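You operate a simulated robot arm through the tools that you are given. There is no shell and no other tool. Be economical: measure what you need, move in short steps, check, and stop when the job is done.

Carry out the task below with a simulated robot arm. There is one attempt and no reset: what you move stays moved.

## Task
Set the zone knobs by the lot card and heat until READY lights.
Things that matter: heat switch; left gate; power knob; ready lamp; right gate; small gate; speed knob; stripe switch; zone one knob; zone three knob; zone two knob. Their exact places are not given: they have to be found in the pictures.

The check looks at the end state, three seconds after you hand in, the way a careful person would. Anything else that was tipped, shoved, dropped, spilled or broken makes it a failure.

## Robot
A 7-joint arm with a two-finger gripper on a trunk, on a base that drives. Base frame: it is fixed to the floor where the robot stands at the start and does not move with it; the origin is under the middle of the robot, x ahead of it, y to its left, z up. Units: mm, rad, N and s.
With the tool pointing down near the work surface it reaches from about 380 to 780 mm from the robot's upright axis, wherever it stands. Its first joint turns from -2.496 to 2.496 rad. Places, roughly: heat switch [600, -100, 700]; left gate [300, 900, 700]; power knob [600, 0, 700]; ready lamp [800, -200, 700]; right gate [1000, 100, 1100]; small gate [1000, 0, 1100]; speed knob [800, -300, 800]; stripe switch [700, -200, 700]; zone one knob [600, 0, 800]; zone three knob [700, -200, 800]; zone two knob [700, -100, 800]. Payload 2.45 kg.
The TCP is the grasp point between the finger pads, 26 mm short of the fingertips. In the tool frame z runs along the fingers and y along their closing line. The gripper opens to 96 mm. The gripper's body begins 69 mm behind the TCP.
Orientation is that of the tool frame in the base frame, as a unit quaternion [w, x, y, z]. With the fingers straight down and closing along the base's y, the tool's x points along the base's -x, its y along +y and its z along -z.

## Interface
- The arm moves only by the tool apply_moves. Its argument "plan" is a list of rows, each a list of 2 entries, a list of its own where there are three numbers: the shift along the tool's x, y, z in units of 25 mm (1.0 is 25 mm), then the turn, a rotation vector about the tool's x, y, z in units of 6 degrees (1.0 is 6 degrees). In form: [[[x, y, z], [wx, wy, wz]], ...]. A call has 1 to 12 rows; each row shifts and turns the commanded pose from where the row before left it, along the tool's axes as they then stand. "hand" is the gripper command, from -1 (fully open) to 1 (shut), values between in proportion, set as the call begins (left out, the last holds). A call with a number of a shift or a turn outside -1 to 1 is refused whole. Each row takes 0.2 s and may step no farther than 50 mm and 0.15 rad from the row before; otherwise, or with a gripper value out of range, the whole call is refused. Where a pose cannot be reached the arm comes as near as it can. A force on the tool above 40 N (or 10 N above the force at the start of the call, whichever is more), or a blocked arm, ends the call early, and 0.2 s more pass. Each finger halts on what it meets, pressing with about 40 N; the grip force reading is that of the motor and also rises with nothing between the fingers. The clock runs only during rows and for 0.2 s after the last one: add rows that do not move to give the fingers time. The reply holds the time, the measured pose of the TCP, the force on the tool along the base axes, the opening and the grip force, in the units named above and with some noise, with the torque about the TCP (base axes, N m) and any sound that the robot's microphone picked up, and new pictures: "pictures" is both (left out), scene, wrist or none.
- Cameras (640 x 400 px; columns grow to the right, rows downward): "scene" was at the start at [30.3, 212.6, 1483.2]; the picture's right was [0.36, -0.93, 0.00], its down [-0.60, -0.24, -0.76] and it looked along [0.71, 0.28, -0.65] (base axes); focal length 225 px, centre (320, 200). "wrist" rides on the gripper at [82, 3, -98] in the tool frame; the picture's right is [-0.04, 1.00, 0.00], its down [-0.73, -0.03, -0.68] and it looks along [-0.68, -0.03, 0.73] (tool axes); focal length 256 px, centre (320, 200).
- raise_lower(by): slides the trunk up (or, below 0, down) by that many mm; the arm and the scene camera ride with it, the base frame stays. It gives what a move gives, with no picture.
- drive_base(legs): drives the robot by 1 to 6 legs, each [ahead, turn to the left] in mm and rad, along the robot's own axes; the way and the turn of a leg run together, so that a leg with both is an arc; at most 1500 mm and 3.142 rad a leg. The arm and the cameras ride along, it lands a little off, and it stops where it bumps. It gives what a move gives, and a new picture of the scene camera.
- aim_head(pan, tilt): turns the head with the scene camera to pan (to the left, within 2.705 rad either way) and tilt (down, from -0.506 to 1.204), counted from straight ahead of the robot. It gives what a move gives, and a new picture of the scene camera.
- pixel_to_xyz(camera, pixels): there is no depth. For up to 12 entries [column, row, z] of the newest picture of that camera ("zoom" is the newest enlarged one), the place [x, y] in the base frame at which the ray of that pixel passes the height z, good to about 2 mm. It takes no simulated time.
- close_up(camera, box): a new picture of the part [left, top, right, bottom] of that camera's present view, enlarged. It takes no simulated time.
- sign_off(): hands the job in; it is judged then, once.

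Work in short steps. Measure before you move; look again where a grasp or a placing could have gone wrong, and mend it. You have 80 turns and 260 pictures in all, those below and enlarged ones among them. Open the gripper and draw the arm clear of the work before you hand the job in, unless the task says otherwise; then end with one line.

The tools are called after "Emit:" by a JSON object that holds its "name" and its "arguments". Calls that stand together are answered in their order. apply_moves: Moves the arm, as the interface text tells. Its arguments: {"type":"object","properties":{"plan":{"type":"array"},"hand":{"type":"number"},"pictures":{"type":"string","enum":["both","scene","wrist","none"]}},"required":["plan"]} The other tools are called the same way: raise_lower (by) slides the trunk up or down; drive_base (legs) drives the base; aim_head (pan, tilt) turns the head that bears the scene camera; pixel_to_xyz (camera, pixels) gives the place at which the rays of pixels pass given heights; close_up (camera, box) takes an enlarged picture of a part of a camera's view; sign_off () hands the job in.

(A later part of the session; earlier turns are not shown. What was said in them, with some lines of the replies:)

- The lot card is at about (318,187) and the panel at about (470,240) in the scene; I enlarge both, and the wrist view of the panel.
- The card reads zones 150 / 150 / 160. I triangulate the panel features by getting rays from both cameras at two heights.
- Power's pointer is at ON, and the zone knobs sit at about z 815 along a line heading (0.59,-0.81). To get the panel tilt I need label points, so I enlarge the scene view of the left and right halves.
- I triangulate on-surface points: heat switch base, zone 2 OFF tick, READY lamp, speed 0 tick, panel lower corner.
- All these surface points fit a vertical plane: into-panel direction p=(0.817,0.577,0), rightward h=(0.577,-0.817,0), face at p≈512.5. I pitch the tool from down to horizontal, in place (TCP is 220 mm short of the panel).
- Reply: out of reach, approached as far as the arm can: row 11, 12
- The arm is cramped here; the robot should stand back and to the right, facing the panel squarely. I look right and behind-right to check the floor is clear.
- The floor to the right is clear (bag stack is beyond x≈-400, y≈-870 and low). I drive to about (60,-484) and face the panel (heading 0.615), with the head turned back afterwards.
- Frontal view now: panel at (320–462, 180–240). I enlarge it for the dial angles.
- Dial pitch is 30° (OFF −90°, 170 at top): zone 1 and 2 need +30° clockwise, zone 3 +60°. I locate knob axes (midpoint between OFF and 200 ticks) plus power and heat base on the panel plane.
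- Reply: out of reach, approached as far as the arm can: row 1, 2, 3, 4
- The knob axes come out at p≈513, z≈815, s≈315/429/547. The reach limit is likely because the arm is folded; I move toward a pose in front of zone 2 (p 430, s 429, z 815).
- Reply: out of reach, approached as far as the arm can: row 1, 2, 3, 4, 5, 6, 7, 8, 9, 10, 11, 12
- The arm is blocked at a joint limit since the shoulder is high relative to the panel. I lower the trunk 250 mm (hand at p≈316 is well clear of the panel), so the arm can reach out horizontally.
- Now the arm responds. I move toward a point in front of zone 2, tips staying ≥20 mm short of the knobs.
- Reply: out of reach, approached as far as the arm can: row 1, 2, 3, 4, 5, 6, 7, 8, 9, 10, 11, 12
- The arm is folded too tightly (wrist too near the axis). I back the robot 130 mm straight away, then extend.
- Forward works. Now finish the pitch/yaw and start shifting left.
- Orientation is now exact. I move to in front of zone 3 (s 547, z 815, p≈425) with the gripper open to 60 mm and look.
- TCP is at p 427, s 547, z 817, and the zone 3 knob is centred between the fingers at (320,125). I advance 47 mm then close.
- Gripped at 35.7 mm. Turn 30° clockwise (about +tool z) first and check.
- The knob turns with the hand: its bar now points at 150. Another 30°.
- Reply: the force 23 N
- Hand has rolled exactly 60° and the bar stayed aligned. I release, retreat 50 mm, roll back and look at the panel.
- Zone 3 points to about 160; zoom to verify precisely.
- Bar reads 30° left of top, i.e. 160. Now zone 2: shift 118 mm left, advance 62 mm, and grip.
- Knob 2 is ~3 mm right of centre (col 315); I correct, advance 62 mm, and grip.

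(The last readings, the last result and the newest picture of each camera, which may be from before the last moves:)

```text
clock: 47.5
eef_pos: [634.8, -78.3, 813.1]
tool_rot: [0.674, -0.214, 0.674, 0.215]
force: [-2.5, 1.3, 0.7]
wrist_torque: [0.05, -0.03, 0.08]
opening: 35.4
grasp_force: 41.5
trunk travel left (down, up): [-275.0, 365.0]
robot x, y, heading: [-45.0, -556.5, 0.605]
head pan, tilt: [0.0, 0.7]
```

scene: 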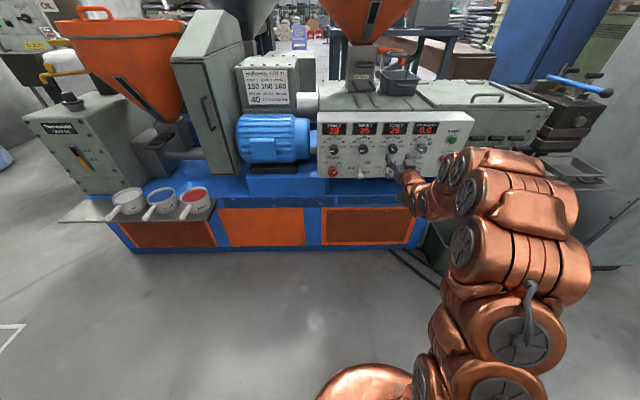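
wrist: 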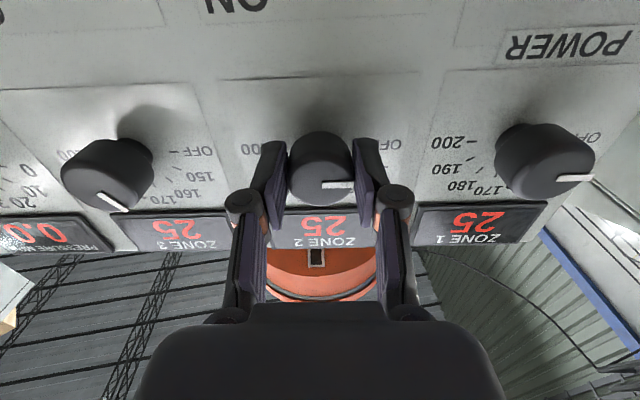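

Gripped (35.4 mm). Turn 30° clockwise, then release, retreat and roll back.

Emit:
{"name": "apply_moves", "arguments": {"plan": [[[0, 0, 0], [0, 0, 1]], [[0, 0, 0], [0, 0, 1]], [[0, 0, 0], [0, 0, 1]], [[0, 0, 0], [0, 0, 1]], [[0, 0, 0], [0, 0, 1]], [[0, 0, 0], [0, 0, 0]]], "pictures": "wrist"}}

Emit:
{"name": "apply_moves", "arguments": {"plan": [[[0, 0, 0], [0, 0, 0]], [[0, 0, 0], [0, 0, 0]], [[0, 0, -0.5], [0, 0, 0]], [[0, 0, -1], [0, 0, 0]], [[0, 0, -1], [0, 0, 0]], [[0, 0, 0], [0, 0, -1]], [[0, 0, 0], [0, 0, -1]], [[0, 0, 0], [0, 0, -1]], [[0, 0, 0], [0, 0, -1]], [[0, 0, 0], [0, 0, -1]]], "hand": -0.25, "pictures": "scene"}}

Emit:
{"name": "close_up", "arguments": {"camera": "scene", "box": [345, 132, 385, 157]}}

```text
clock: 48.9
eef_pos: [635.1, -77.5, 814.7]
tool_rot: [0.594, -0.033, 0.707, 0.382]
force: [-7.4, 11.2, -8.1]
wrist_torque: [-0.11, 0.18, 0.4]
opening: 35.3
grasp_force: 45.2
trunk travel left (down, up): [-275.0, 365.0]
robot x, y, heading: [-42.3, -555.3, 0.602]
head pan, tilt: [0.0, 0.7]
```

wrist: 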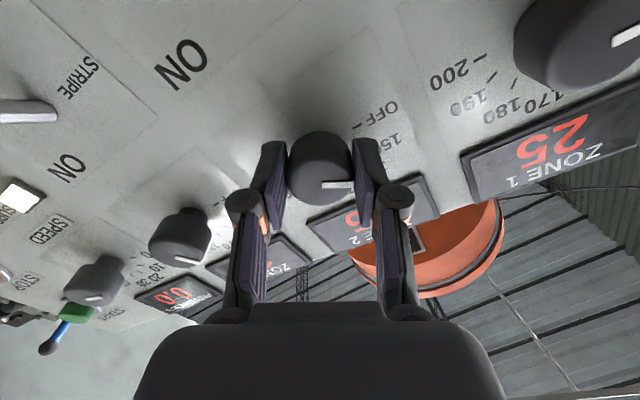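

```text
clock: 51.1
eef_pos: [583.5, -116.7, 817.4]
tool_rot: [0.673, -0.215, 0.674, 0.215]
force: [-0.5, -1.4, -0.5]
wrist_torque: [-0.01, 0.01, 0.01]
opening: 59.8
grasp_force: 0.1
trunk travel left (down, up): [-275.0, 365.0]
robot x, y, heading: [-41.9, -554.0, 0.601]
head pan, tilt: [0.0, 0.7]
```

scene: 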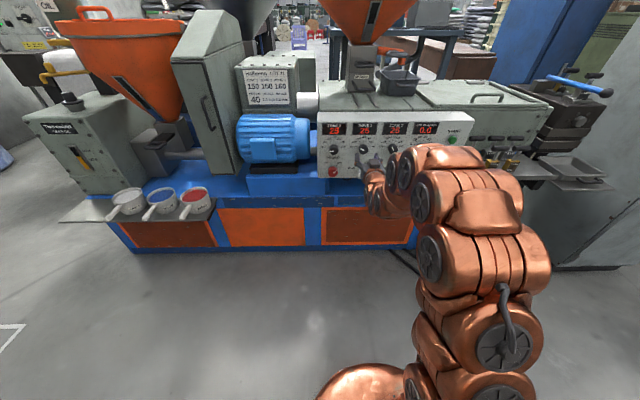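

```text
16.00 times, centred on (365, 144) of scene
```

zoom: 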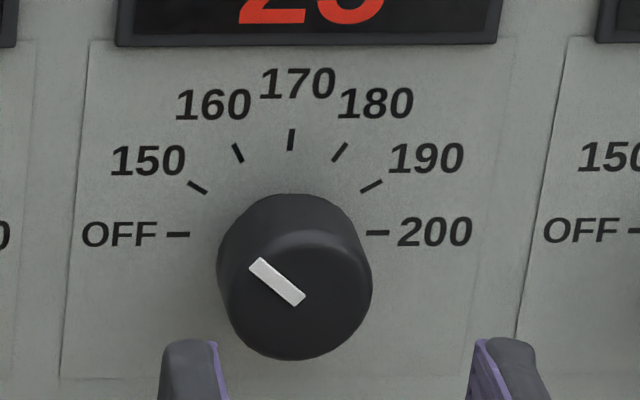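

The zone 2 bar looks slightly past 150; I compute its true angle by projecting bar ends onto the knob-face plane. I also take zooms in the wrist view.

Emit:
{"name": "pixel_to_xyz", "arguments": {"camera": "zoom", "pixels": [[256, 263, 780], [256, 263, 840], [299.5, 299.5, 780], [299.5, 299.5, 840], [178, 234.5, 780], [178, 234.5, 840], [378, 232.5, 780], [378, 232.5, 840], [291, 139, 780], [291, 139, 840], [197, 187, 780], [197, 187, 840]]}}

Emit:
{"name": "apply_moves", "arguments": {"plan": [[[0, 0, -0.1], [0, 0, 0]]], "pictures": "wrist"}}

Emit:
{"name": "close_up", "arguments": {"camera": "wrist", "box": [256, 80, 384, 160]}}

Emit:
{"name": "close_up", "arguments": {"camera": "scene", "box": [375, 132, 415, 157]}}

```text
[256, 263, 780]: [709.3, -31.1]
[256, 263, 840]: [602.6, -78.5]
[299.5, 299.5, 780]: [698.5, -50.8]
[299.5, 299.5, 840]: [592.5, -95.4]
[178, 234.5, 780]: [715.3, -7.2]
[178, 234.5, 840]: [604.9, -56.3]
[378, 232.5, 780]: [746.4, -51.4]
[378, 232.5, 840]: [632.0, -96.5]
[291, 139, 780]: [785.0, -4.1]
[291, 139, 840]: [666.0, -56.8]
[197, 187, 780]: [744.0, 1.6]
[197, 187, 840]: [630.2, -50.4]
```

```text
clock: 51.5
eef_pos: [581.9, -117.3, 816.1]
tool_rot: [0.674, -0.214, 0.674, 0.215]
force: [-0.8, -0.3, -0.1]
wrist_torque: [0.01, 0.0, 0.0]
opening: 59.9
grasp_force: 0.1
trunk travel left (down, up): [-275.0, 365.0]
robot x, y, heading: [-47.6, -555.4, 0.605]
head pan, tilt: [0.0, 0.7]
```

wrist: 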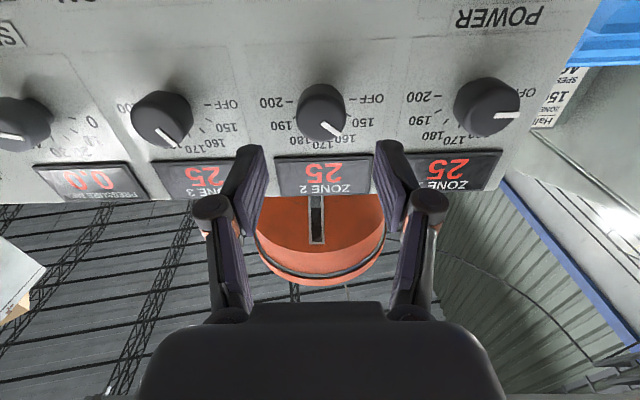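

```text
5.00 times, centred on (320, 120) of wrist
```

zoom: 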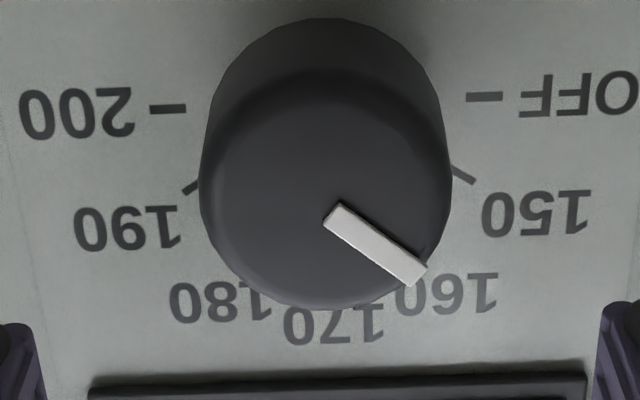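

```text
16.00 times, centred on (395, 144) of scene
```

zoom: 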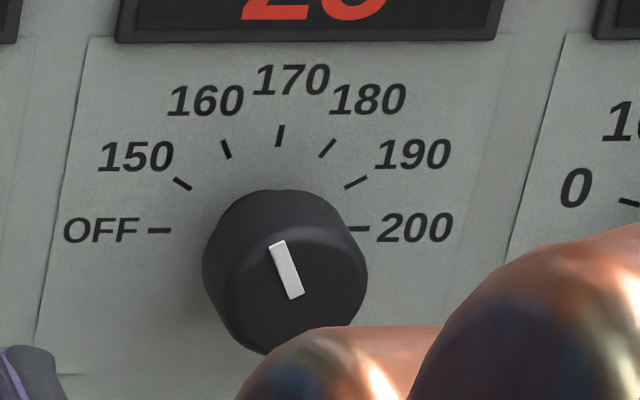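

Zone 3's bar seems to have shifted between the two zooms, so I re-zoom zone 2 and zone 3 now to see whether knobs settle over time.

Emit:
{"name": "close_up", "arguments": {"camera": "scene", "box": [345, 132, 385, 157]}}

Emit:
{"name": "apply_moves", "arguments": {"plan": [[[0, 0, -0.1], [0, 0, 0]], [[0, 0, 0], [0, 0, 0]], [[0, 0, 0], [0, 0, 0]], [[0, 0, 0], [0, 0, 0]], [[0, 0, 0], [0, 0, 0]], [[0, 0, 0], [0, 0, 0]], [[0, 0, 0], [0, 0, 0]]], "pictures": "scene"}}

Emit:
{"name": "close_up", "arguments": {"camera": "scene", "box": [345, 132, 385, 157]}}

Emit:
{"name": "close_up", "arguments": {"camera": "scene", "box": [375, 132, 415, 157]}}

```text
16.00 times, centred on (365, 144) of scene
```

zoom: 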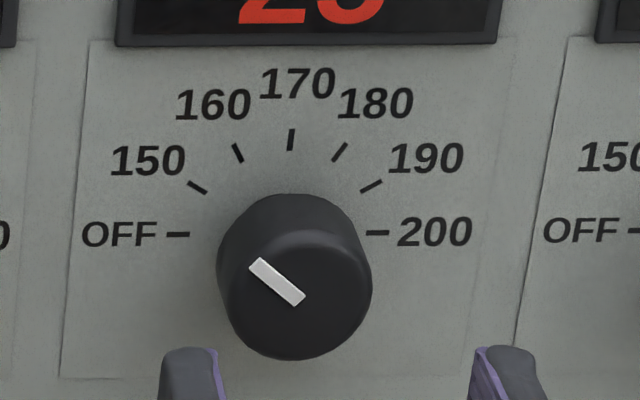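

```text
clock: 53.1
eef_pos: [579.5, -119.0, 815.8]
tool_rot: [0.673, -0.214, 0.674, 0.216]
force: [-0.9, 0.2, -0.4]
wrist_torque: [0.02, 0.04, -0.02]
opening: 60.0
grasp_force: 0.1
trunk travel left (down, up): [-275.0, 365.0]
robot x, y, heading: [-44.1, -558.0, 0.607]
head pan, tilt: [0.0, 0.7]
```

scene: 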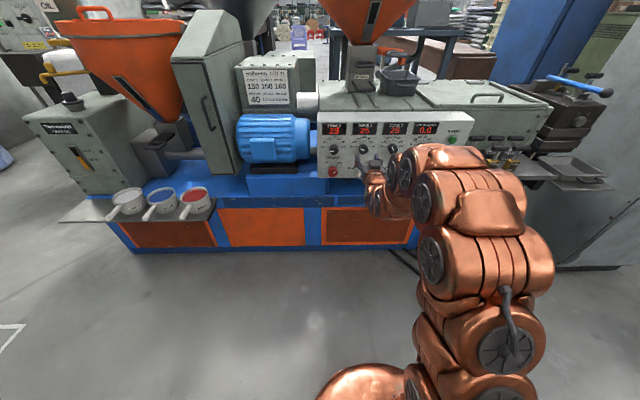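

```text
16.00 times, centred on (365, 144) of scene
```

zoom: 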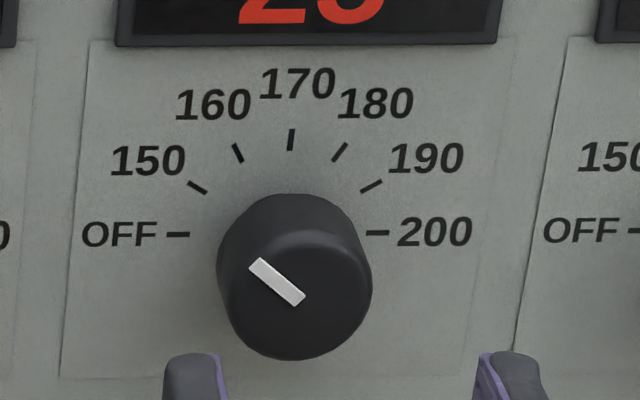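

```text
16.00 times, centred on (395, 144) of scene
```

zoom: 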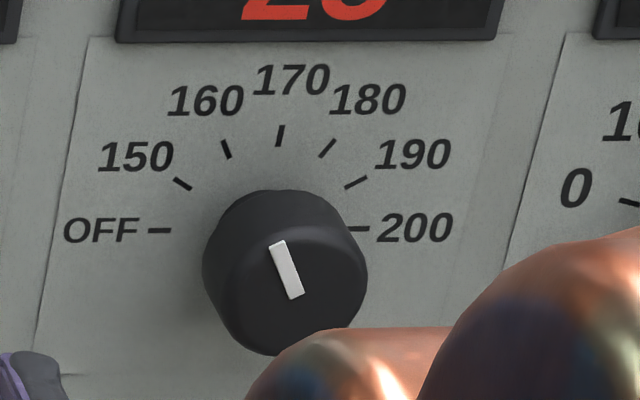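

Zone 2 is static now; I measure zone 3's current angle by the same plane projection.

Emit:
{"name": "pixel_to_xyz", "arguments": {"camera": "zoom", "pixels": [[277.5, 243, 780], [277.5, 243, 840], [297, 297, 780], [297, 297, 840], [264.5, 251, 780], [264.5, 251, 840], [295, 297, 780], [295, 297, 840], [227, 149, 780], [227, 149, 840], [258.5, 229.5, 780], [258.5, 229.5, 840]]}}

Emit:
{"name": "close_up", "arguments": {"camera": "wrist", "box": [100, 70, 260, 170]}}

```text
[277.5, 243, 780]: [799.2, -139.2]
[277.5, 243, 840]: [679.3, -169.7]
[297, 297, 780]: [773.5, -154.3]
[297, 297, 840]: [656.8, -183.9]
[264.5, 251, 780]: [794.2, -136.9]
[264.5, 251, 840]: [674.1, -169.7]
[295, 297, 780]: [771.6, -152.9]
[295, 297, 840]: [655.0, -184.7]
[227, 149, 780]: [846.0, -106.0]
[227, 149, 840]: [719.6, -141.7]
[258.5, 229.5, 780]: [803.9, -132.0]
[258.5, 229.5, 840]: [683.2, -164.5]
```

```text
4.00 times, centred on (180, 120) of wrist
```

zoom: 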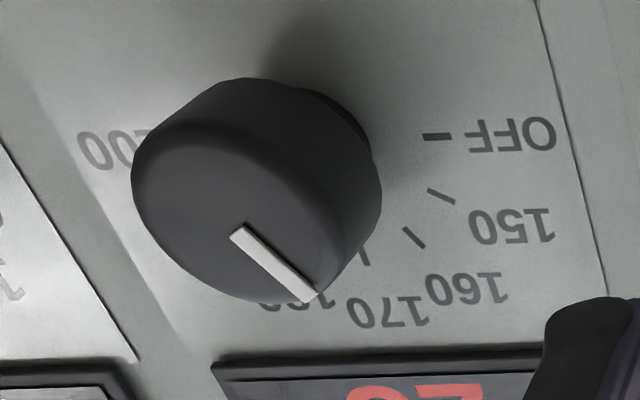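

Zone 3 now measures −31° (160 is −30°), good; zone 2 measures −52° versus −60° wanted. I re-grip zone 2 and take it back by 8°.

Emit:
{"name": "apply_moves", "arguments": {"plan": [[[0.03, 0, 0.7], [0, 0, 0]], [[0, 0, 0.7], [0, 0, 0]], [[0, 0, 0.7], [0, 0, 0]], [[0, 0, 0.58], [0, 0, 0]]], "pictures": "none"}}

Emit:
{"name": "apply_moves", "arguments": {"plan": [[[0, 0, 0], [0, 0, 0]], [[0, 0, 0], [0, 0, 0]], [[0, 0, 0], [0, 0, 0]], [[0, 0, 0], [0, 0, 0]]], "hand": 0.3, "pictures": "none"}}

Emit:
{"name": "close_up", "arguments": {"camera": "wrist", "box": [240, 110, 400, 210]}}

Emit:
{"name": "apply_moves", "arguments": {"plan": [[[0, 0, 0], [0, 0, -0.67]], [[0, 0, 0], [0, 0, -0.67]], [[0, 0, 0], [0, 0, 0]]], "pictures": "none"}}

Emit:
{"name": "close_up", "arguments": {"camera": "wrist", "box": [240, 110, 400, 210]}}

```text
clock: 54.1
eef_pos: [633.4, -79.6, 814.2]
tool_rot: [0.673, -0.214, 0.674, 0.216]
force: [0.5, -1.3, 0.8]
wrist_torque: [-0.01, -0.01, 0.04]
opening: 59.9
grasp_force: 0.1
trunk travel left (down, up): [-275.0, 365.0]
robot x, y, heading: [-44.4, -556.1, 0.602]
head pan, tilt: [0.0, 0.7]
```

```text
clock: 55.1
eef_pos: [633.9, -79.1, 814.2]
tool_rot: [0.673, -0.215, 0.674, 0.216]
force: [-1.1, 1.5, -0.1]
wrist_torque: [0.05, -0.04, 0.08]
opening: 35.3
grasp_force: 45.1
trunk travel left (down, up): [-275.0, 365.0]
robot x, y, heading: [-41.4, -557.7, 0.605]
head pan, tilt: [0.0, 0.7]
```

```text
4.00 times, centred on (320, 160) of wrist
```

zoom: 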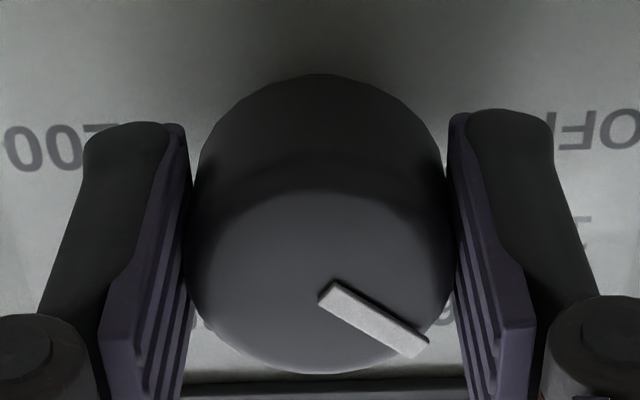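

```text
clock: 55.9
eef_pos: [632.3, -78.5, 814.1]
tool_rot: [0.688, -0.26, 0.657, 0.167]
force: [10.8, 12.2, 4.6]
wrist_torque: [0.1, -0.2, 0.21]
opening: 35.4
grasp_force: 45.1
trunk travel left (down, up): [-275.0, 365.0]
robot x, y, heading: [-44.2, -553.5, 0.604]
head pan, tilt: [0.0, 0.7]
```

```text
4.00 times, centred on (320, 160) of wrist
```

zoom: 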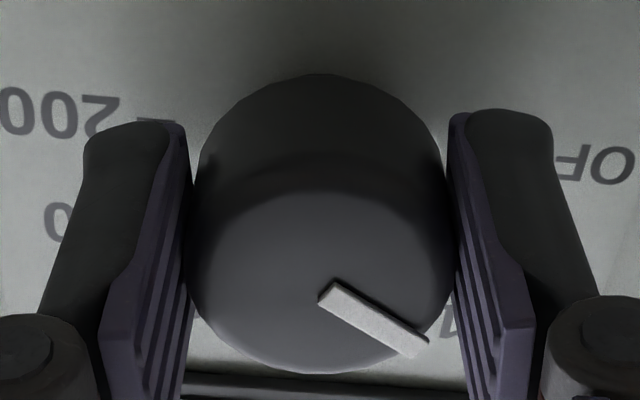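

The knob turned with the hand. Release, retreat and measure.

Emit:
{"name": "apply_moves", "arguments": {"plan": [[[0, 0, 0], [0, 0, 0]], [[0, 0, 0], [0, 0, 0]], [[0, 0, -0.7], [0, 0, 0]], [[0, 0, -1], [0, 0, 0]], [[0, 0, -1], [0, 0, 0]], [[0, 0, 0], [0, 0, 0.67]], [[0, 0, 0], [0, 0, 0.67]]], "hand": -0.25, "pictures": "none"}}

Emit:
{"name": "close_up", "arguments": {"camera": "scene", "box": [345, 132, 385, 157]}}

Emit:
{"name": "close_up", "arguments": {"camera": "scene", "box": [375, 132, 415, 157]}}

Emit:
{"name": "close_up", "arguments": {"camera": "wrist", "box": [256, 80, 384, 160]}}

```text
clock: 57.5
eef_pos: [578.3, -118.3, 814.3]
tool_rot: [0.674, -0.213, 0.674, 0.216]
force: [0.7, 0.5, 0.4]
wrist_torque: [0.01, 0.02, 0.01]
opening: 59.9
grasp_force: 0.1
trunk travel left (down, up): [-275.0, 365.0]
robot x, y, heading: [-43.5, -553.2, 0.605]
head pan, tilt: [0.0, 0.7]
```

```text
16.00 times, centred on (365, 144) of scene
```

zoom: 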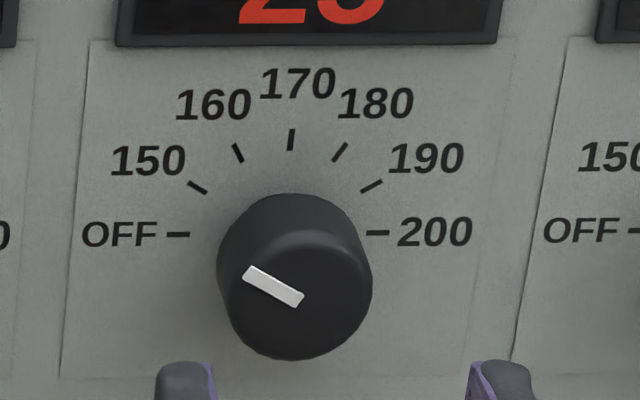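

```text
16.00 times, centred on (395, 144) of scene
```

zoom: 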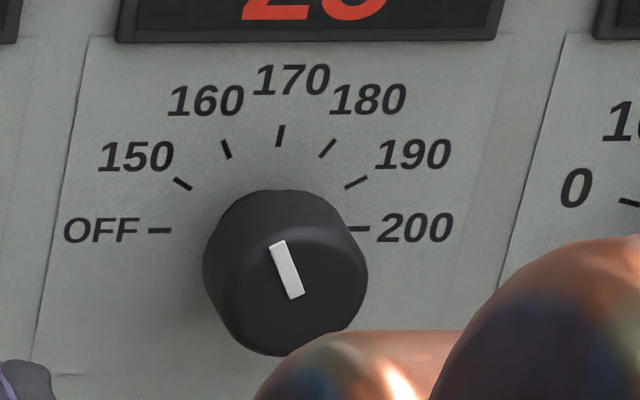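

```text
5.00 times, centred on (320, 120) of wrist
```

zoom: 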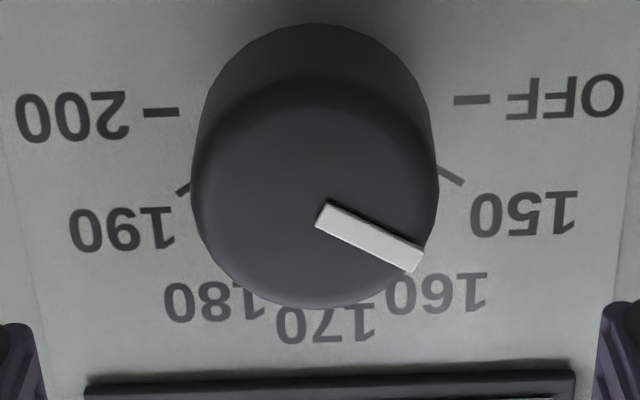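

Zone 2 bar is now parallel to the 150 tick and zone 3 to the 160 tick. On to zone 1: shift 115 mm left and look.

Emit:
{"name": "apply_moves", "arguments": {"plan": [[[0, 1, 0], [0, 0, 0]], [[0, 1, 0], [0, 0, 0]], [[0, 1, 0], [0, 0, 0]], [[0, 1, 0], [0, 0, 0]], [[0, 0.6, 0], [0, 0, 0]], [[0, 0, 0], [0, 0, 0]]], "pictures": "wrist"}}

```text
clock: 58.9
eef_pos: [511.3, -24.2, 813.9]
tool_rot: [0.673, -0.214, 0.674, 0.215]
force: [-0.2, 0.6, -0.1]
wrist_torque: [0.0, 0.0, 0.01]
opening: 59.7
grasp_force: 0.1
trunk travel left (down, up): [-275.0, 365.0]
robot x, y, heading: [-45.0, -557.5, 0.605]
head pan, tilt: [0.0, 0.7]
```

wrist: 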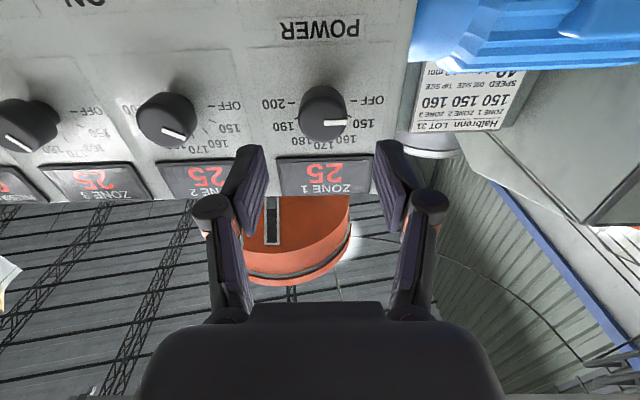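

Knob 1 at col 323, nearly centred; advance 68 mm with +2 mm correction, grip, and turn 30° while checking.

Emit:
{"name": "apply_moves", "arguments": {"plan": [[[-0.03, 0.08, 0.7], [0, 0, 0]], [[0, 0, 0.7], [0, 0, 0]], [[0, 0, 0.7], [0, 0, 0]], [[0, 0, 0.6], [0, 0, 0]]], "pictures": "none"}}

Emit:
{"name": "apply_moves", "arguments": {"plan": [[[0, 0, 0], [0, 0, 0]], [[0, 0, 0], [0, 0, 0]], [[0, 0, 0], [0, 0, 0]], [[0, 0, 0], [0, 0, 0]]], "hand": 0.3, "pictures": "none"}}

Emit:
{"name": "close_up", "arguments": {"camera": "wrist", "box": [240, 110, 400, 210]}}

Emit:
{"name": "apply_moves", "arguments": {"plan": [[[0, 0, 0], [0, 0, 1]], [[0, 0, 0], [0, 0, 1]], [[0, 0, 0], [0, 0, 1]], [[0, 0, 0], [0, 0, 1]], [[0, 0, 0], [0, 0, 1]], [[0, 0, 0], [0, 0, 0]]], "pictures": "none"}}

Emit:
{"name": "close_up", "arguments": {"camera": "wrist", "box": [240, 110, 400, 210]}}

```text
clock: 59.9
eef_pos: [567.9, 16.3, 815.7]
tool_rot: [0.674, -0.215, 0.673, 0.216]
force: [-0.6, -0.4, -0.2]
wrist_torque: [0.01, 0.0, 0.04]
opening: 60.0
grasp_force: 0.0
trunk travel left (down, up): [-275.0, 365.0]
robot x, y, heading: [-42.9, -555.1, 0.609]
head pan, tilt: [0.0, 0.7]
```

```text
clock: 60.9
eef_pos: [565.7, 16.8, 815.7]
tool_rot: [0.674, -0.215, 0.674, 0.215]
force: [-0.9, 4.8, 0.8]
wrist_torque: [0.02, 0.01, 0.16]
opening: 35.5
grasp_force: 45.0
trunk travel left (down, up): [-275.0, 365.0]
robot x, y, heading: [-46.8, -555.4, 0.606]
head pan, tilt: [0.0, 0.7]
```

```text
4.00 times, centred on (320, 160) of wrist
```

zoom: 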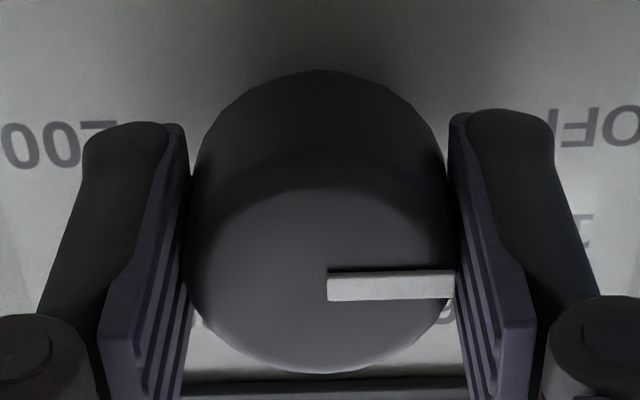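

```text
clock: 62.3
eef_pos: [566.8, 16.0, 815.8]
tool_rot: [0.595, -0.032, 0.706, 0.382]
force: [20.4, 22.9, 5.5]
wrist_torque: [-0.04, 0.08, 0.4]
opening: 35.4
grasp_force: 44.5
trunk travel left (down, up): [-275.0, 365.0]
robot x, y, heading: [-42.4, -556.0, 0.602]
head pan, tilt: [0.0, 0.7]
```

```text
4.00 times, centred on (320, 160) of wrist
```

zoom: 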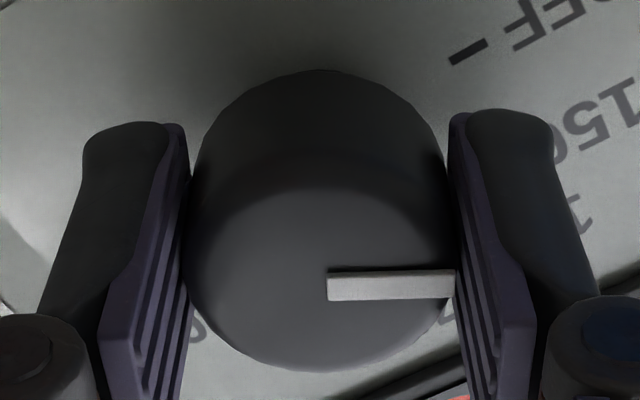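

Zone 1 turned with the hand. Release, retreat, roll back, and measure all three.

Emit:
{"name": "apply_moves", "arguments": {"plan": [[[0, 0, 0], [0, 0, 0]], [[0, 0, 0], [0, 0, 0]], [[0, 0, -0.7], [0, 0, 0]], [[0, 0, -1], [0, 0, 0]], [[0, 0, -1], [0, 0, 0]], [[0, 0, 0], [0, 0, -1]], [[0, 0, 0], [0, 0, -1]], [[0, 0, 0], [0, 0, -1]], [[0, 0, 0], [0, 0, -1]], [[0, 0, 0], [0, 0, -1]]], "hand": -0.25, "pictures": "none"}}

Emit:
{"name": "close_up", "arguments": {"camera": "scene", "box": [315, 132, 355, 157]}}

Emit:
{"name": "close_up", "arguments": {"camera": "wrist", "box": [256, 80, 384, 160]}}

Emit:
{"name": "close_up", "arguments": {"camera": "scene", "box": [345, 132, 385, 157]}}

```text
clock: 64.5
eef_pos: [511.2, -23.8, 814.6]
tool_rot: [0.673, -0.215, 0.674, 0.214]
force: [0.3, 1.0, -0.4]
wrist_torque: [0.03, -0.01, 0.03]
opening: 60.1
grasp_force: 0.1
trunk travel left (down, up): [-275.0, 365.0]
robot x, y, heading: [-40.8, -557.7, 0.602]
head pan, tilt: [0.0, 0.7]
```

```text
16.00 times, centred on (335, 144) of scene
```

zoom: 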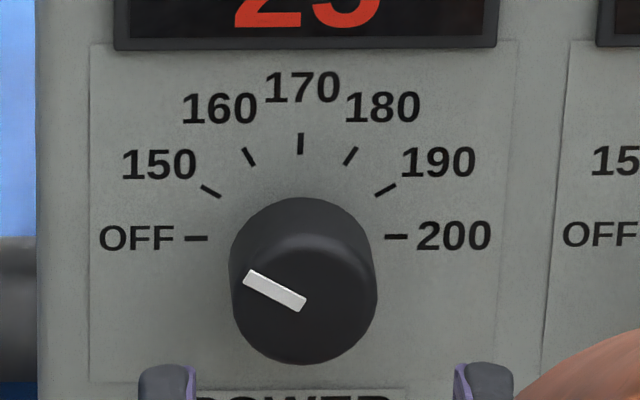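

```text
5.00 times, centred on (320, 120) of wrist
```

zoom: 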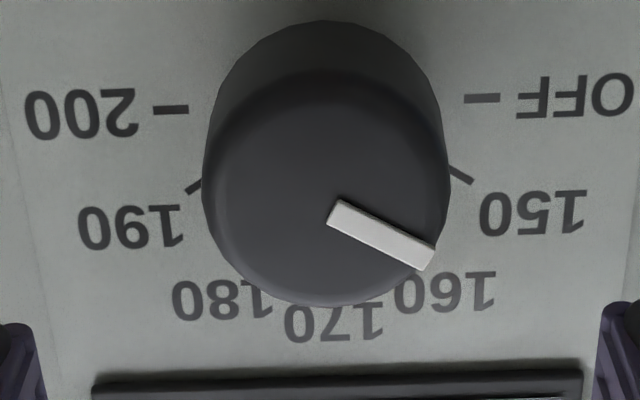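

```text
16.00 times, centred on (365, 144) of scene
```

zoom: 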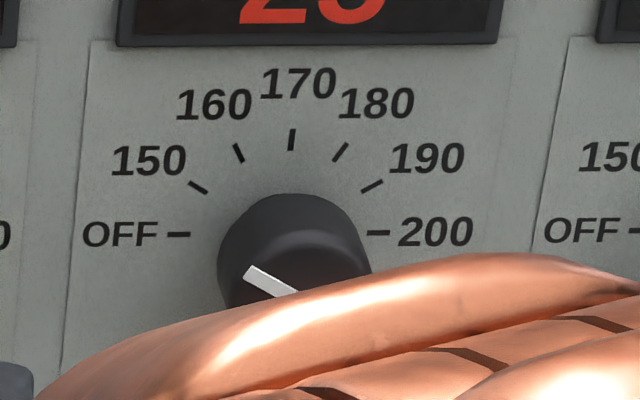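

Zone 1 measures about −61°, good. Now the heat toggle (base s≈430, z≈715, tip z≈690 pointing down): I close the fingers and go to below it, at p≈390.

Emit:
{"name": "apply_moves", "arguments": {"plan": [[[0, 0, -0.6], [0, 0, 0]], [[0.7, -0.8, 0], [0, 0, 0]], [[0.9, -0.8, 0], [0, 0, 0]], [[0.9, -0.8, 0], [0, 0, 0]], [[0.9, -0.8, 0], [0, 0, 0]], [[0.9, -0.7, 0], [0, 0, 0]], [[0.9, -0.7, 0], [0, 0, 0]], [[0.98, 0, 0], [0, 0, 0]], [[0, 0, 0], [0, 0, 0]]], "hand": 1}}

Emit:
{"name": "close_up", "arguments": {"camera": "scene", "box": [320, 130, 400, 180]}}

```text
clock: 66.5
eef_pos: [563.9, -124.8, 663.0]
tool_rot: [0.673, -0.214, 0.674, 0.215]
force: [0.1, -0.3, -0.9]
wrist_torque: [0.0, 0.01, -0.01]
opening: 0.0
grasp_force: 28.5
trunk travel left (down, up): [-275.0, 365.0]
robot x, y, heading: [-45.5, -558.8, 0.603]
head pan, tilt: [0.0, 0.7]
```

scene: 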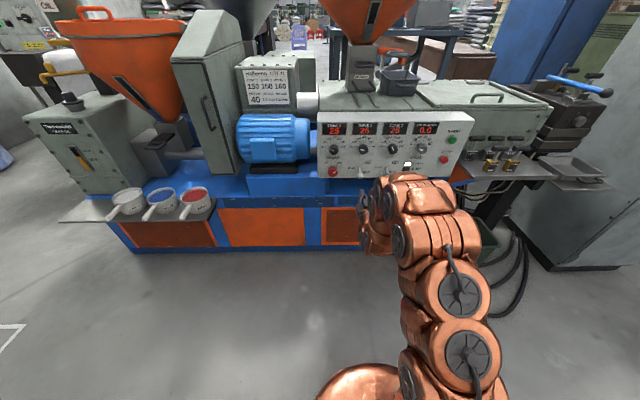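
wrist: 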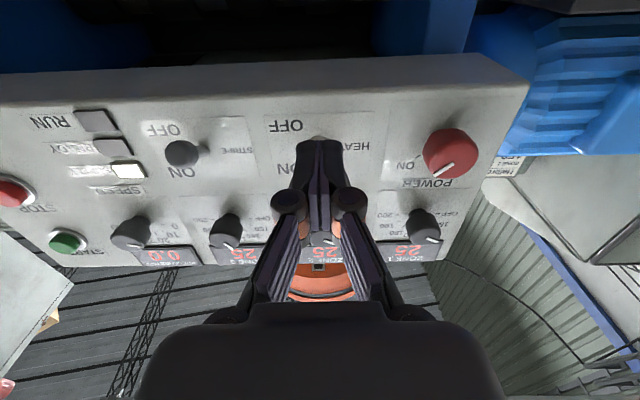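

```text
8.00 times, centred on (360, 155) of scene
```

zoom: 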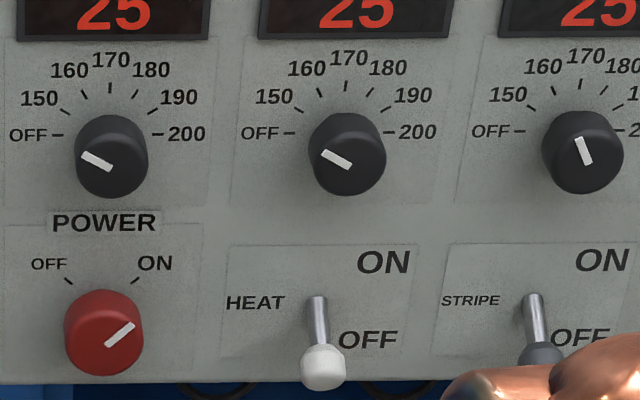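

Lever tip is at z≈690; space beneath the panel is open. Advance 77 mm at z≈656 under the lever, and look.

Emit:
{"name": "apply_moves", "arguments": {"plan": [[[0.25, -0.1, 0.5], [0, 0, 0]], [[0, 0, 0.9], [0, 0, 0]], [[0, 0, 0.9], [0, 0, 0]], [[0, 0, 0.8], [0, 0, 0]], [[0, 0, 0], [0, 0, 0]]]}}

Emit:
{"name": "close_up", "arguments": {"camera": "wrist", "box": [240, 90, 400, 190]}}

Emit:
{"name": "close_up", "arguments": {"camera": "scene", "box": [320, 130, 400, 180]}}

```text
clock: 67.7
eef_pos: [630.0, -83.2, 654.9]
tool_rot: [0.674, -0.215, 0.673, 0.216]
force: [-0.3, 0.3, 0.4]
wrist_torque: [0.0, 0.02, 0.0]
opening: 0.1
grasp_force: 28.8
trunk travel left (down, up): [-275.0, 365.0]
robot x, y, heading: [-41.7, -558.8, 0.602]
head pan, tilt: [0.0, 0.7]
```

scene: 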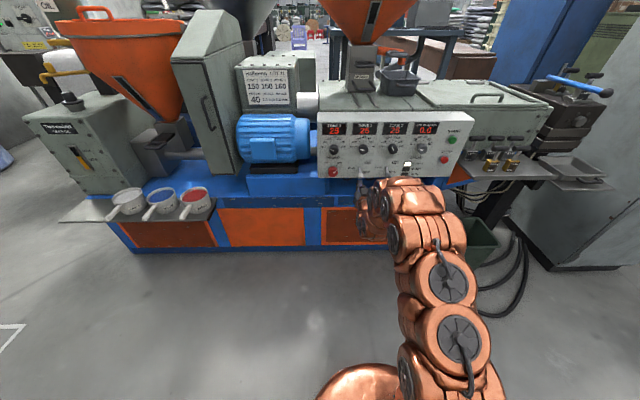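
wrist: 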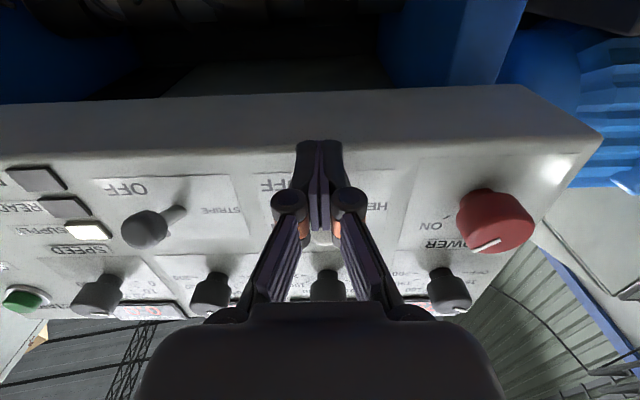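

```text
4.00 times, centred on (320, 140) of wrist
```

zoom: 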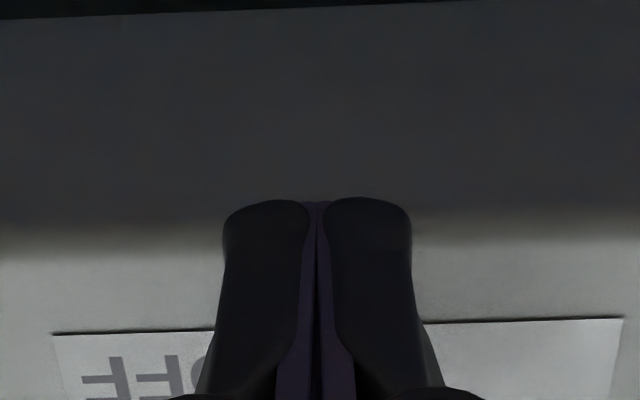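

```text
8.00 times, centred on (360, 155) of scene
```

zoom: 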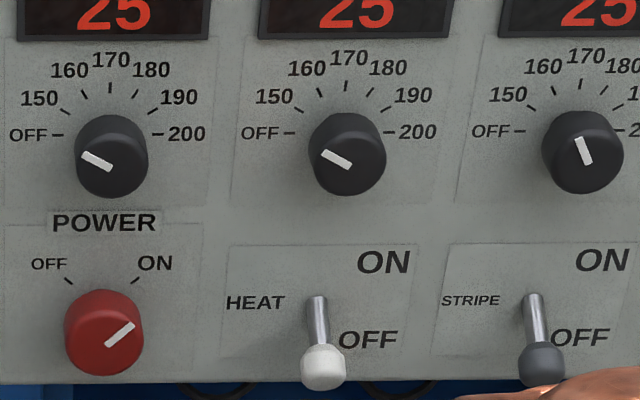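

Fingers are under the lever (p 467, s 431, z 655), no contact. Push up 58 mm in small rows.

Emit:
{"name": "apply_moves", "arguments": {"plan": [[[-0.4, 0, 0], [0, 0, 0]], [[-0.4, 0, 0], [0, 0, 0]], [[-0.4, 0, 0], [0, 0, 0]], [[-0.4, 0, 0], [0, 0, 0]], [[-0.4, 0, 0], [0, 0, 0]], [[-0.3, 0, 0], [0, 0, 0]], [[0, 0, 0], [0, 0, 0]]]}}

Emit:
{"name": "close_up", "arguments": {"camera": "scene", "box": [320, 130, 400, 180]}}

```text
clock: 69.3
eef_pos: [630.4, -83.5, 708.7]
tool_rot: [0.671, -0.215, 0.676, 0.214]
force: [-5.1, -4.8, -17.3]
wrist_torque: [-0.22, 0.31, 0.03]
opening: 0.0
grasp_force: 28.0
trunk travel left (down, up): [-275.0, 365.0]
robot x, y, heading: [-43.0, -555.0, 0.602]
head pan, tilt: [0.0, 0.7]
```

scene: 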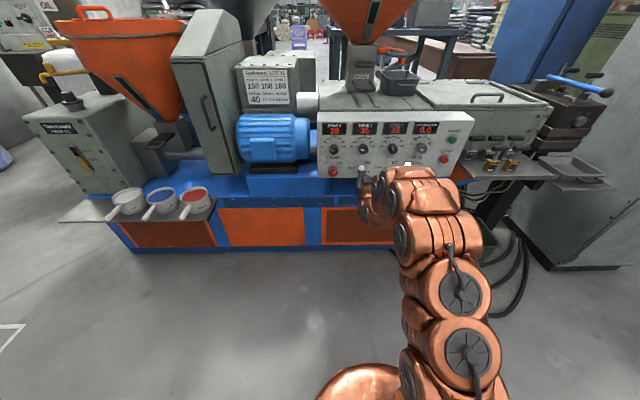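
wrist: 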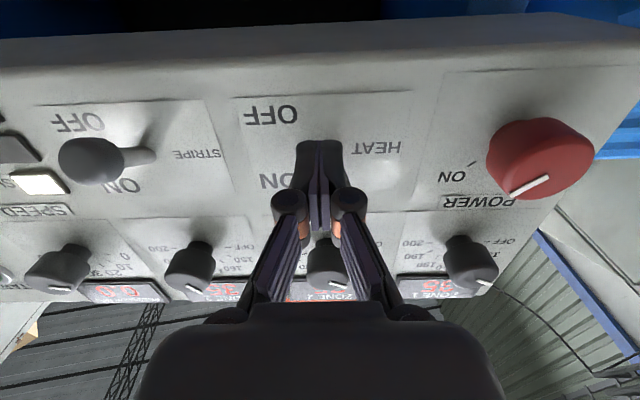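

```text
8.00 times, centred on (360, 155) of scene
```

zoom: 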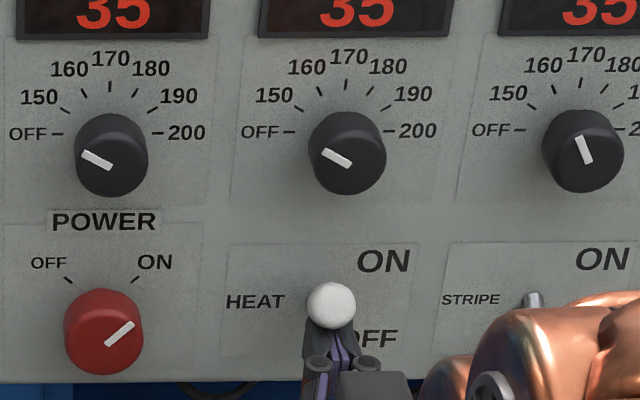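

Displays show 35: heating began, but the lever is around mid-throw with 17 N on it. Push up another 15 mm to seat it.

Emit:
{"name": "apply_moves", "arguments": {"plan": [[[-0.3, 0, 0], [0, 0, 0]], [[-0.3, 0, 0], [0, 0, 0]], [[0, 0, 0], [0, 0, 0]]], "pictures": "none"}}

Emit:
{"name": "close_up", "arguments": {"camera": "scene", "box": [320, 130, 400, 180]}}

```text
clock: 69.8
eef_pos: [630.9, -85.3, 709.4]
tool_rot: [0.666, -0.216, 0.682, 0.212]
force: [-5.2, -3.7, -7.3]
wrist_torque: [-0.07, 0.08, 0.03]
opening: 0.0
grasp_force: 28.6
trunk travel left (down, up): [-275.0, 365.0]
robot x, y, heading: [-40.5, -555.9, 0.603]
head pan, tilt: [0.0, 0.7]
stopped in row 2: the force on the tool passed its limit at 45 N (the readings are from after the stop); the commanded pose is now the measured one
```

```text
8.00 times, centred on (360, 155) of scene
```

zoom: 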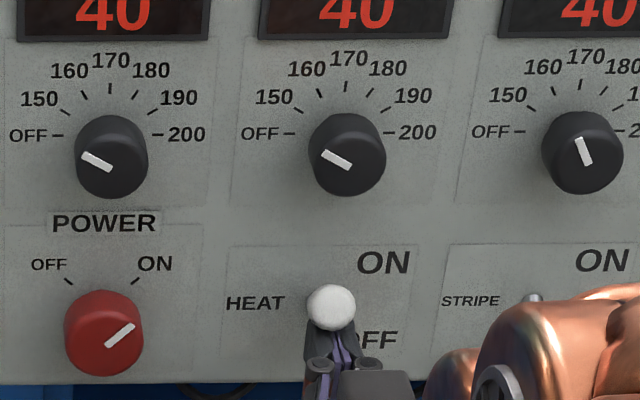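

Stop reached (45 N): the lever is at its upper end. I lower slightly, withdraw, and check the lever.

Emit:
{"name": "apply_moves", "arguments": {"plan": [[[0.4, 0, 0], [0, 0, 0]], [[0.4, 0, -0.5], [0, 0, 0]], [[0, 0, -1], [0, 0, 0]], [[0, 0, -1], [0, 0, 0]], [[0, 0, -1], [0, 0, 0]], [[0.8, 0, -1], [0, 0, 0]], [[0.8, 0, -0.8], [0, 0, 0]]], "pictures": "wrist"}}

Emit:
{"name": "close_up", "arguments": {"camera": "scene", "box": [315, 110, 475, 210]}}

Emit:
{"name": "close_up", "arguments": {"camera": "scene", "box": [340, 145, 380, 170]}}

```text
clock: 71.4
eef_pos: [520.4, -164.5, 653.8]
tool_rot: [0.668, -0.217, 0.679, 0.214]
force: [0.1, 0.5, 0.3]
wrist_torque: [0.03, 0.0, 0.0]
opening: 0.2
grasp_force: 28.0
trunk travel left (down, up): [-275.0, 365.0]
robot x, y, heading: [-41.0, -558.0, 0.605]
head pan, tilt: [0.0, 0.7]
```

wrist: 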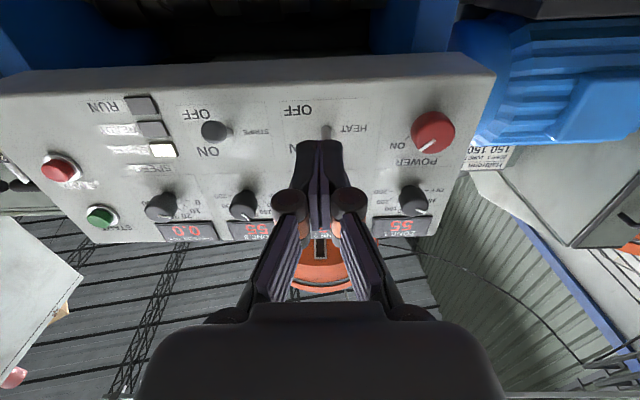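

```text
4.00 times, centred on (395, 160) of scene
```

zoom: 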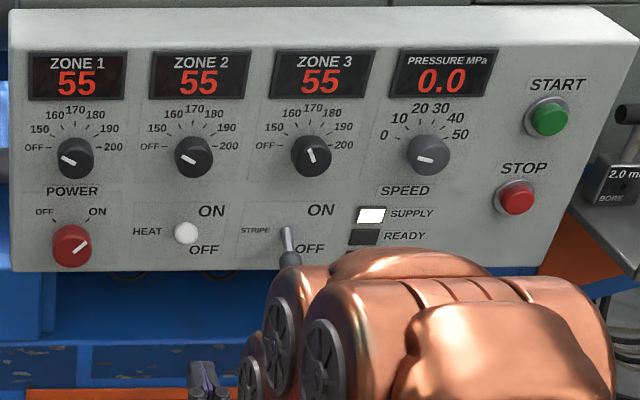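

```text
16.00 times, centred on (360, 158) of scene
```

zoom: 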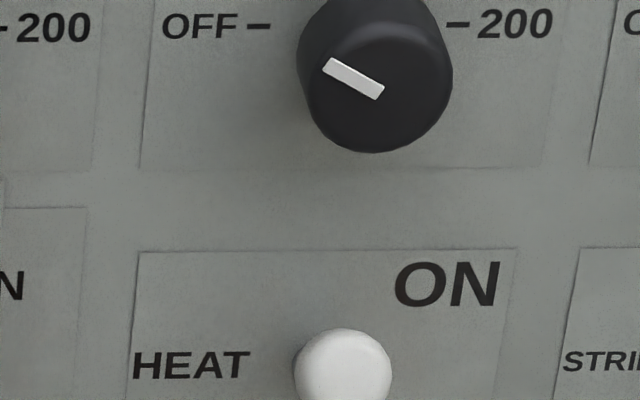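

Heat is ON, temps 55 and rising about 8°/s. I open the gripper, withdraw the arm further and wait.

Emit:
{"name": "apply_moves", "arguments": {"plan": [[[0.4, -0.6, -0.8], [0, 0, 0]], [[0.4, -0.6, -0.8], [0, 0, 0]], [[0, 0, 0], [0, 0, 0]], [[0, 0, 0], [0, 0, 0]], [[0, 0, 0], [0, 0, 0]], [[0, 0, 0], [0, 0, 0]], [[0, 0, 0], [0, 0, 0]], [[0, 0, 0], [0, 0, 0]], [[0, 0, 0], [0, 0, 0]], [[0, 0, 0], [0, 0, 0]], [[0, 0, 0], [0, 0, 0]], [[0, 0, 0], [0, 0, 0]]], "hand": -1, "pictures": "none"}}

Emit:
{"name": "apply_moves", "arguments": {"plan": [[[0, 0, 0], [0, 0, 0]], [[0, 0, 0], [0, 0, 0]], [[0, 0, 0], [0, 0, 0]], [[0, 0, 0], [0, 0, 0]], [[0, 0, 0], [0, 0, 0]], [[0, 0, 0], [0, 0, 0]], [[0, 0, 0], [0, 0, 0]], [[0, 0, 0], [0, 0, 0]], [[0, 0, 0], [0, 0, 0]], [[0, 0, 0], [0, 0, 0]], [[0, 0, 0], [0, 0, 0]], [[0, 0, 0], [0, 0, 0]]], "pictures": "none"}}

Emit:
{"name": "apply_moves", "arguments": {"plan": [[[0, 0, 0], [0, 0, 0]], [[0, 0, 0], [0, 0, 0]], [[0, 0, 0], [0, 0, 0]], [[0, 0, 0], [0, 0, 0]], [[0, 0, 0], [0, 0, 0]], [[0, 0, 0], [0, 0, 0]], [[0, 0, 0], [0, 0, 0]], [[0, 0, 0], [0, 0, 0]], [[0, 0, 0], [0, 0, 0]], [[0, 0, 0], [0, 0, 0]], [[0, 0, 0], [0, 0, 0]], [[0, 0, 0], [0, 0, 0]]], "pictures": "none"}}

Emit:
{"name": "apply_moves", "arguments": {"plan": [[[0, 0, 0], [0, 0, 0]], [[0, 0, 0], [0, 0, 0]], [[0, 0, 0], [0, 0, 0]], [[0, 0, 0], [0, 0, 0]], [[0, 0, 0], [0, 0, 0]], [[0, 0, 0], [0, 0, 0]], [[0, 0, 0], [0, 0, 0]], [[0, 0, 0], [0, 0, 0]], [[0, 0, 0], [0, 0, 0]], [[0, 0, 0], [0, 0, 0]], [[0, 0, 0], [0, 0, 0]], [[0, 0, 0], [0, 0, 0]]], "pictures": "none"}}

Emit:
{"name": "apply_moves", "arguments": {"plan": [[[0, 0, 0], [0, 0, 0]], [[0, 0, 0], [0, 0, 0]], [[0, 0, 0], [0, 0, 0]], [[0, 0, 0], [0, 0, 0]], [[0, 0, 0], [0, 0, 0]], [[0, 0, 0], [0, 0, 0]], [[0, 0, 0], [0, 0, 0]], [[0, 0, 0], [0, 0, 0]], [[0, 0, 0], [0, 0, 0]], [[0, 0, 0], [0, 0, 0]], [[0, 0, 0], [0, 0, 0]], [[0, 0, 0], [0, 0, 0]]], "pictures": "scene"}}

Emit:
{"name": "close_up", "arguments": {"camera": "scene", "box": [315, 110, 475, 210]}}

```text
clock: 74.0
eef_pos: [515.8, -174.6, 648.6]
tool_rot: [0.668, -0.216, 0.679, 0.213]
force: [-0.3, 0.2, 0.5]
wrist_torque: [0.01, 0.01, -0.01]
opening: 95.8
grasp_force: 0.1
out of reach, approached as far as the arm can: row 1, 2
trunk travel left (down, up): [-275.0, 365.0]
robot x, y, heading: [-42.7, -553.8, 0.601]
head pan, tilt: [0.0, 0.7]
```

```text
clock: 76.6
eef_pos: [515.7, -174.8, 649.2]
tool_rot: [0.668, -0.217, 0.679, 0.214]
force: [0.2, 0.2, -0.2]
wrist_torque: [0.06, 0.02, 0.01]
opening: 96.0
grasp_force: 0.1
trunk travel left (down, up): [-275.0, 365.0]
robot x, y, heading: [-43.4, -552.5, 0.599]
head pan, tilt: [0.0, 0.7]
```

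```text
clock: 79.2
eef_pos: [516.2, -175.1, 648.7]
tool_rot: [0.669, -0.216, 0.679, 0.213]
force: [0.0, 0.7, -0.4]
wrist_torque: [-0.01, 0.03, -0.04]
opening: 96.0
grasp_force: 0.0
trunk travel left (down, up): [-275.0, 365.0]
robot x, y, heading: [-44.2, -557.5, 0.605]
head pan, tilt: [0.0, 0.7]
```

```text
clock: 81.8
eef_pos: [515.9, -175.0, 648.9]
tool_rot: [0.668, -0.216, 0.679, 0.213]
force: [-0.5, -0.8, 0.0]
wrist_torque: [0.01, -0.02, -0.01]
opening: 96.0
grasp_force: 0.0
trunk travel left (down, up): [-275.0, 365.0]
robot x, y, heading: [-42.3, -558.3, 0.602]
head pan, tilt: [0.0, 0.7]
```

```text
clock: 84.4
eef_pos: [516.6, -175.7, 649.7]
tool_rot: [0.668, -0.216, 0.679, 0.213]
force: [0.5, -0.2, 0.0]
wrist_torque: [0.01, 0.01, 0.01]
opening: 96.3
grasp_force: 0.0
trunk travel left (down, up): [-275.0, 365.0]
robot x, y, heading: [-41.7, -559.0, 0.605]
head pan, tilt: [0.0, 0.7]
```

scene: 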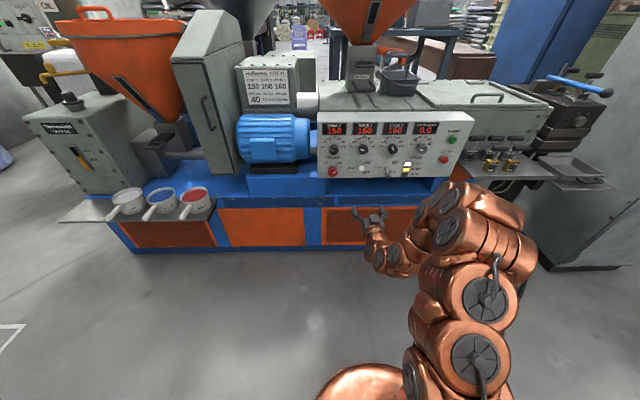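

```text
4.00 times, centred on (395, 160) of scene
```

zoom: 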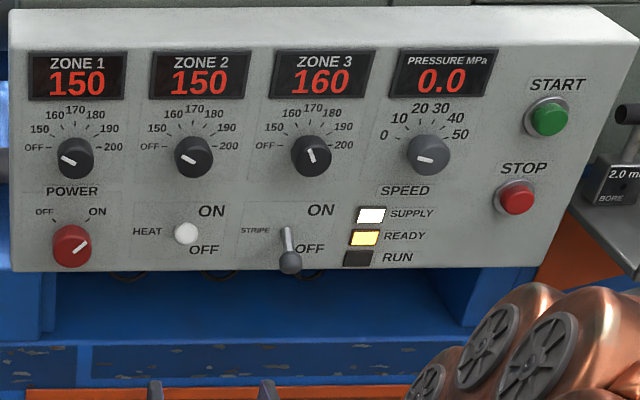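

The displays read 150/150/160 and the READY lamp is lit. Heat is ON, stripe and speed are untouched, and the open hand is clear of the panel, so I hand the job in.

Emit:
{"name": "sign_off", "arguments": {}}

```text
The job is handed in.
```

Zones 1, 2 and 3 are set to 150, 150 and 160 as the lot card says, heat is on, and the READY lamp is lit; the arm is open and clear of the panel.
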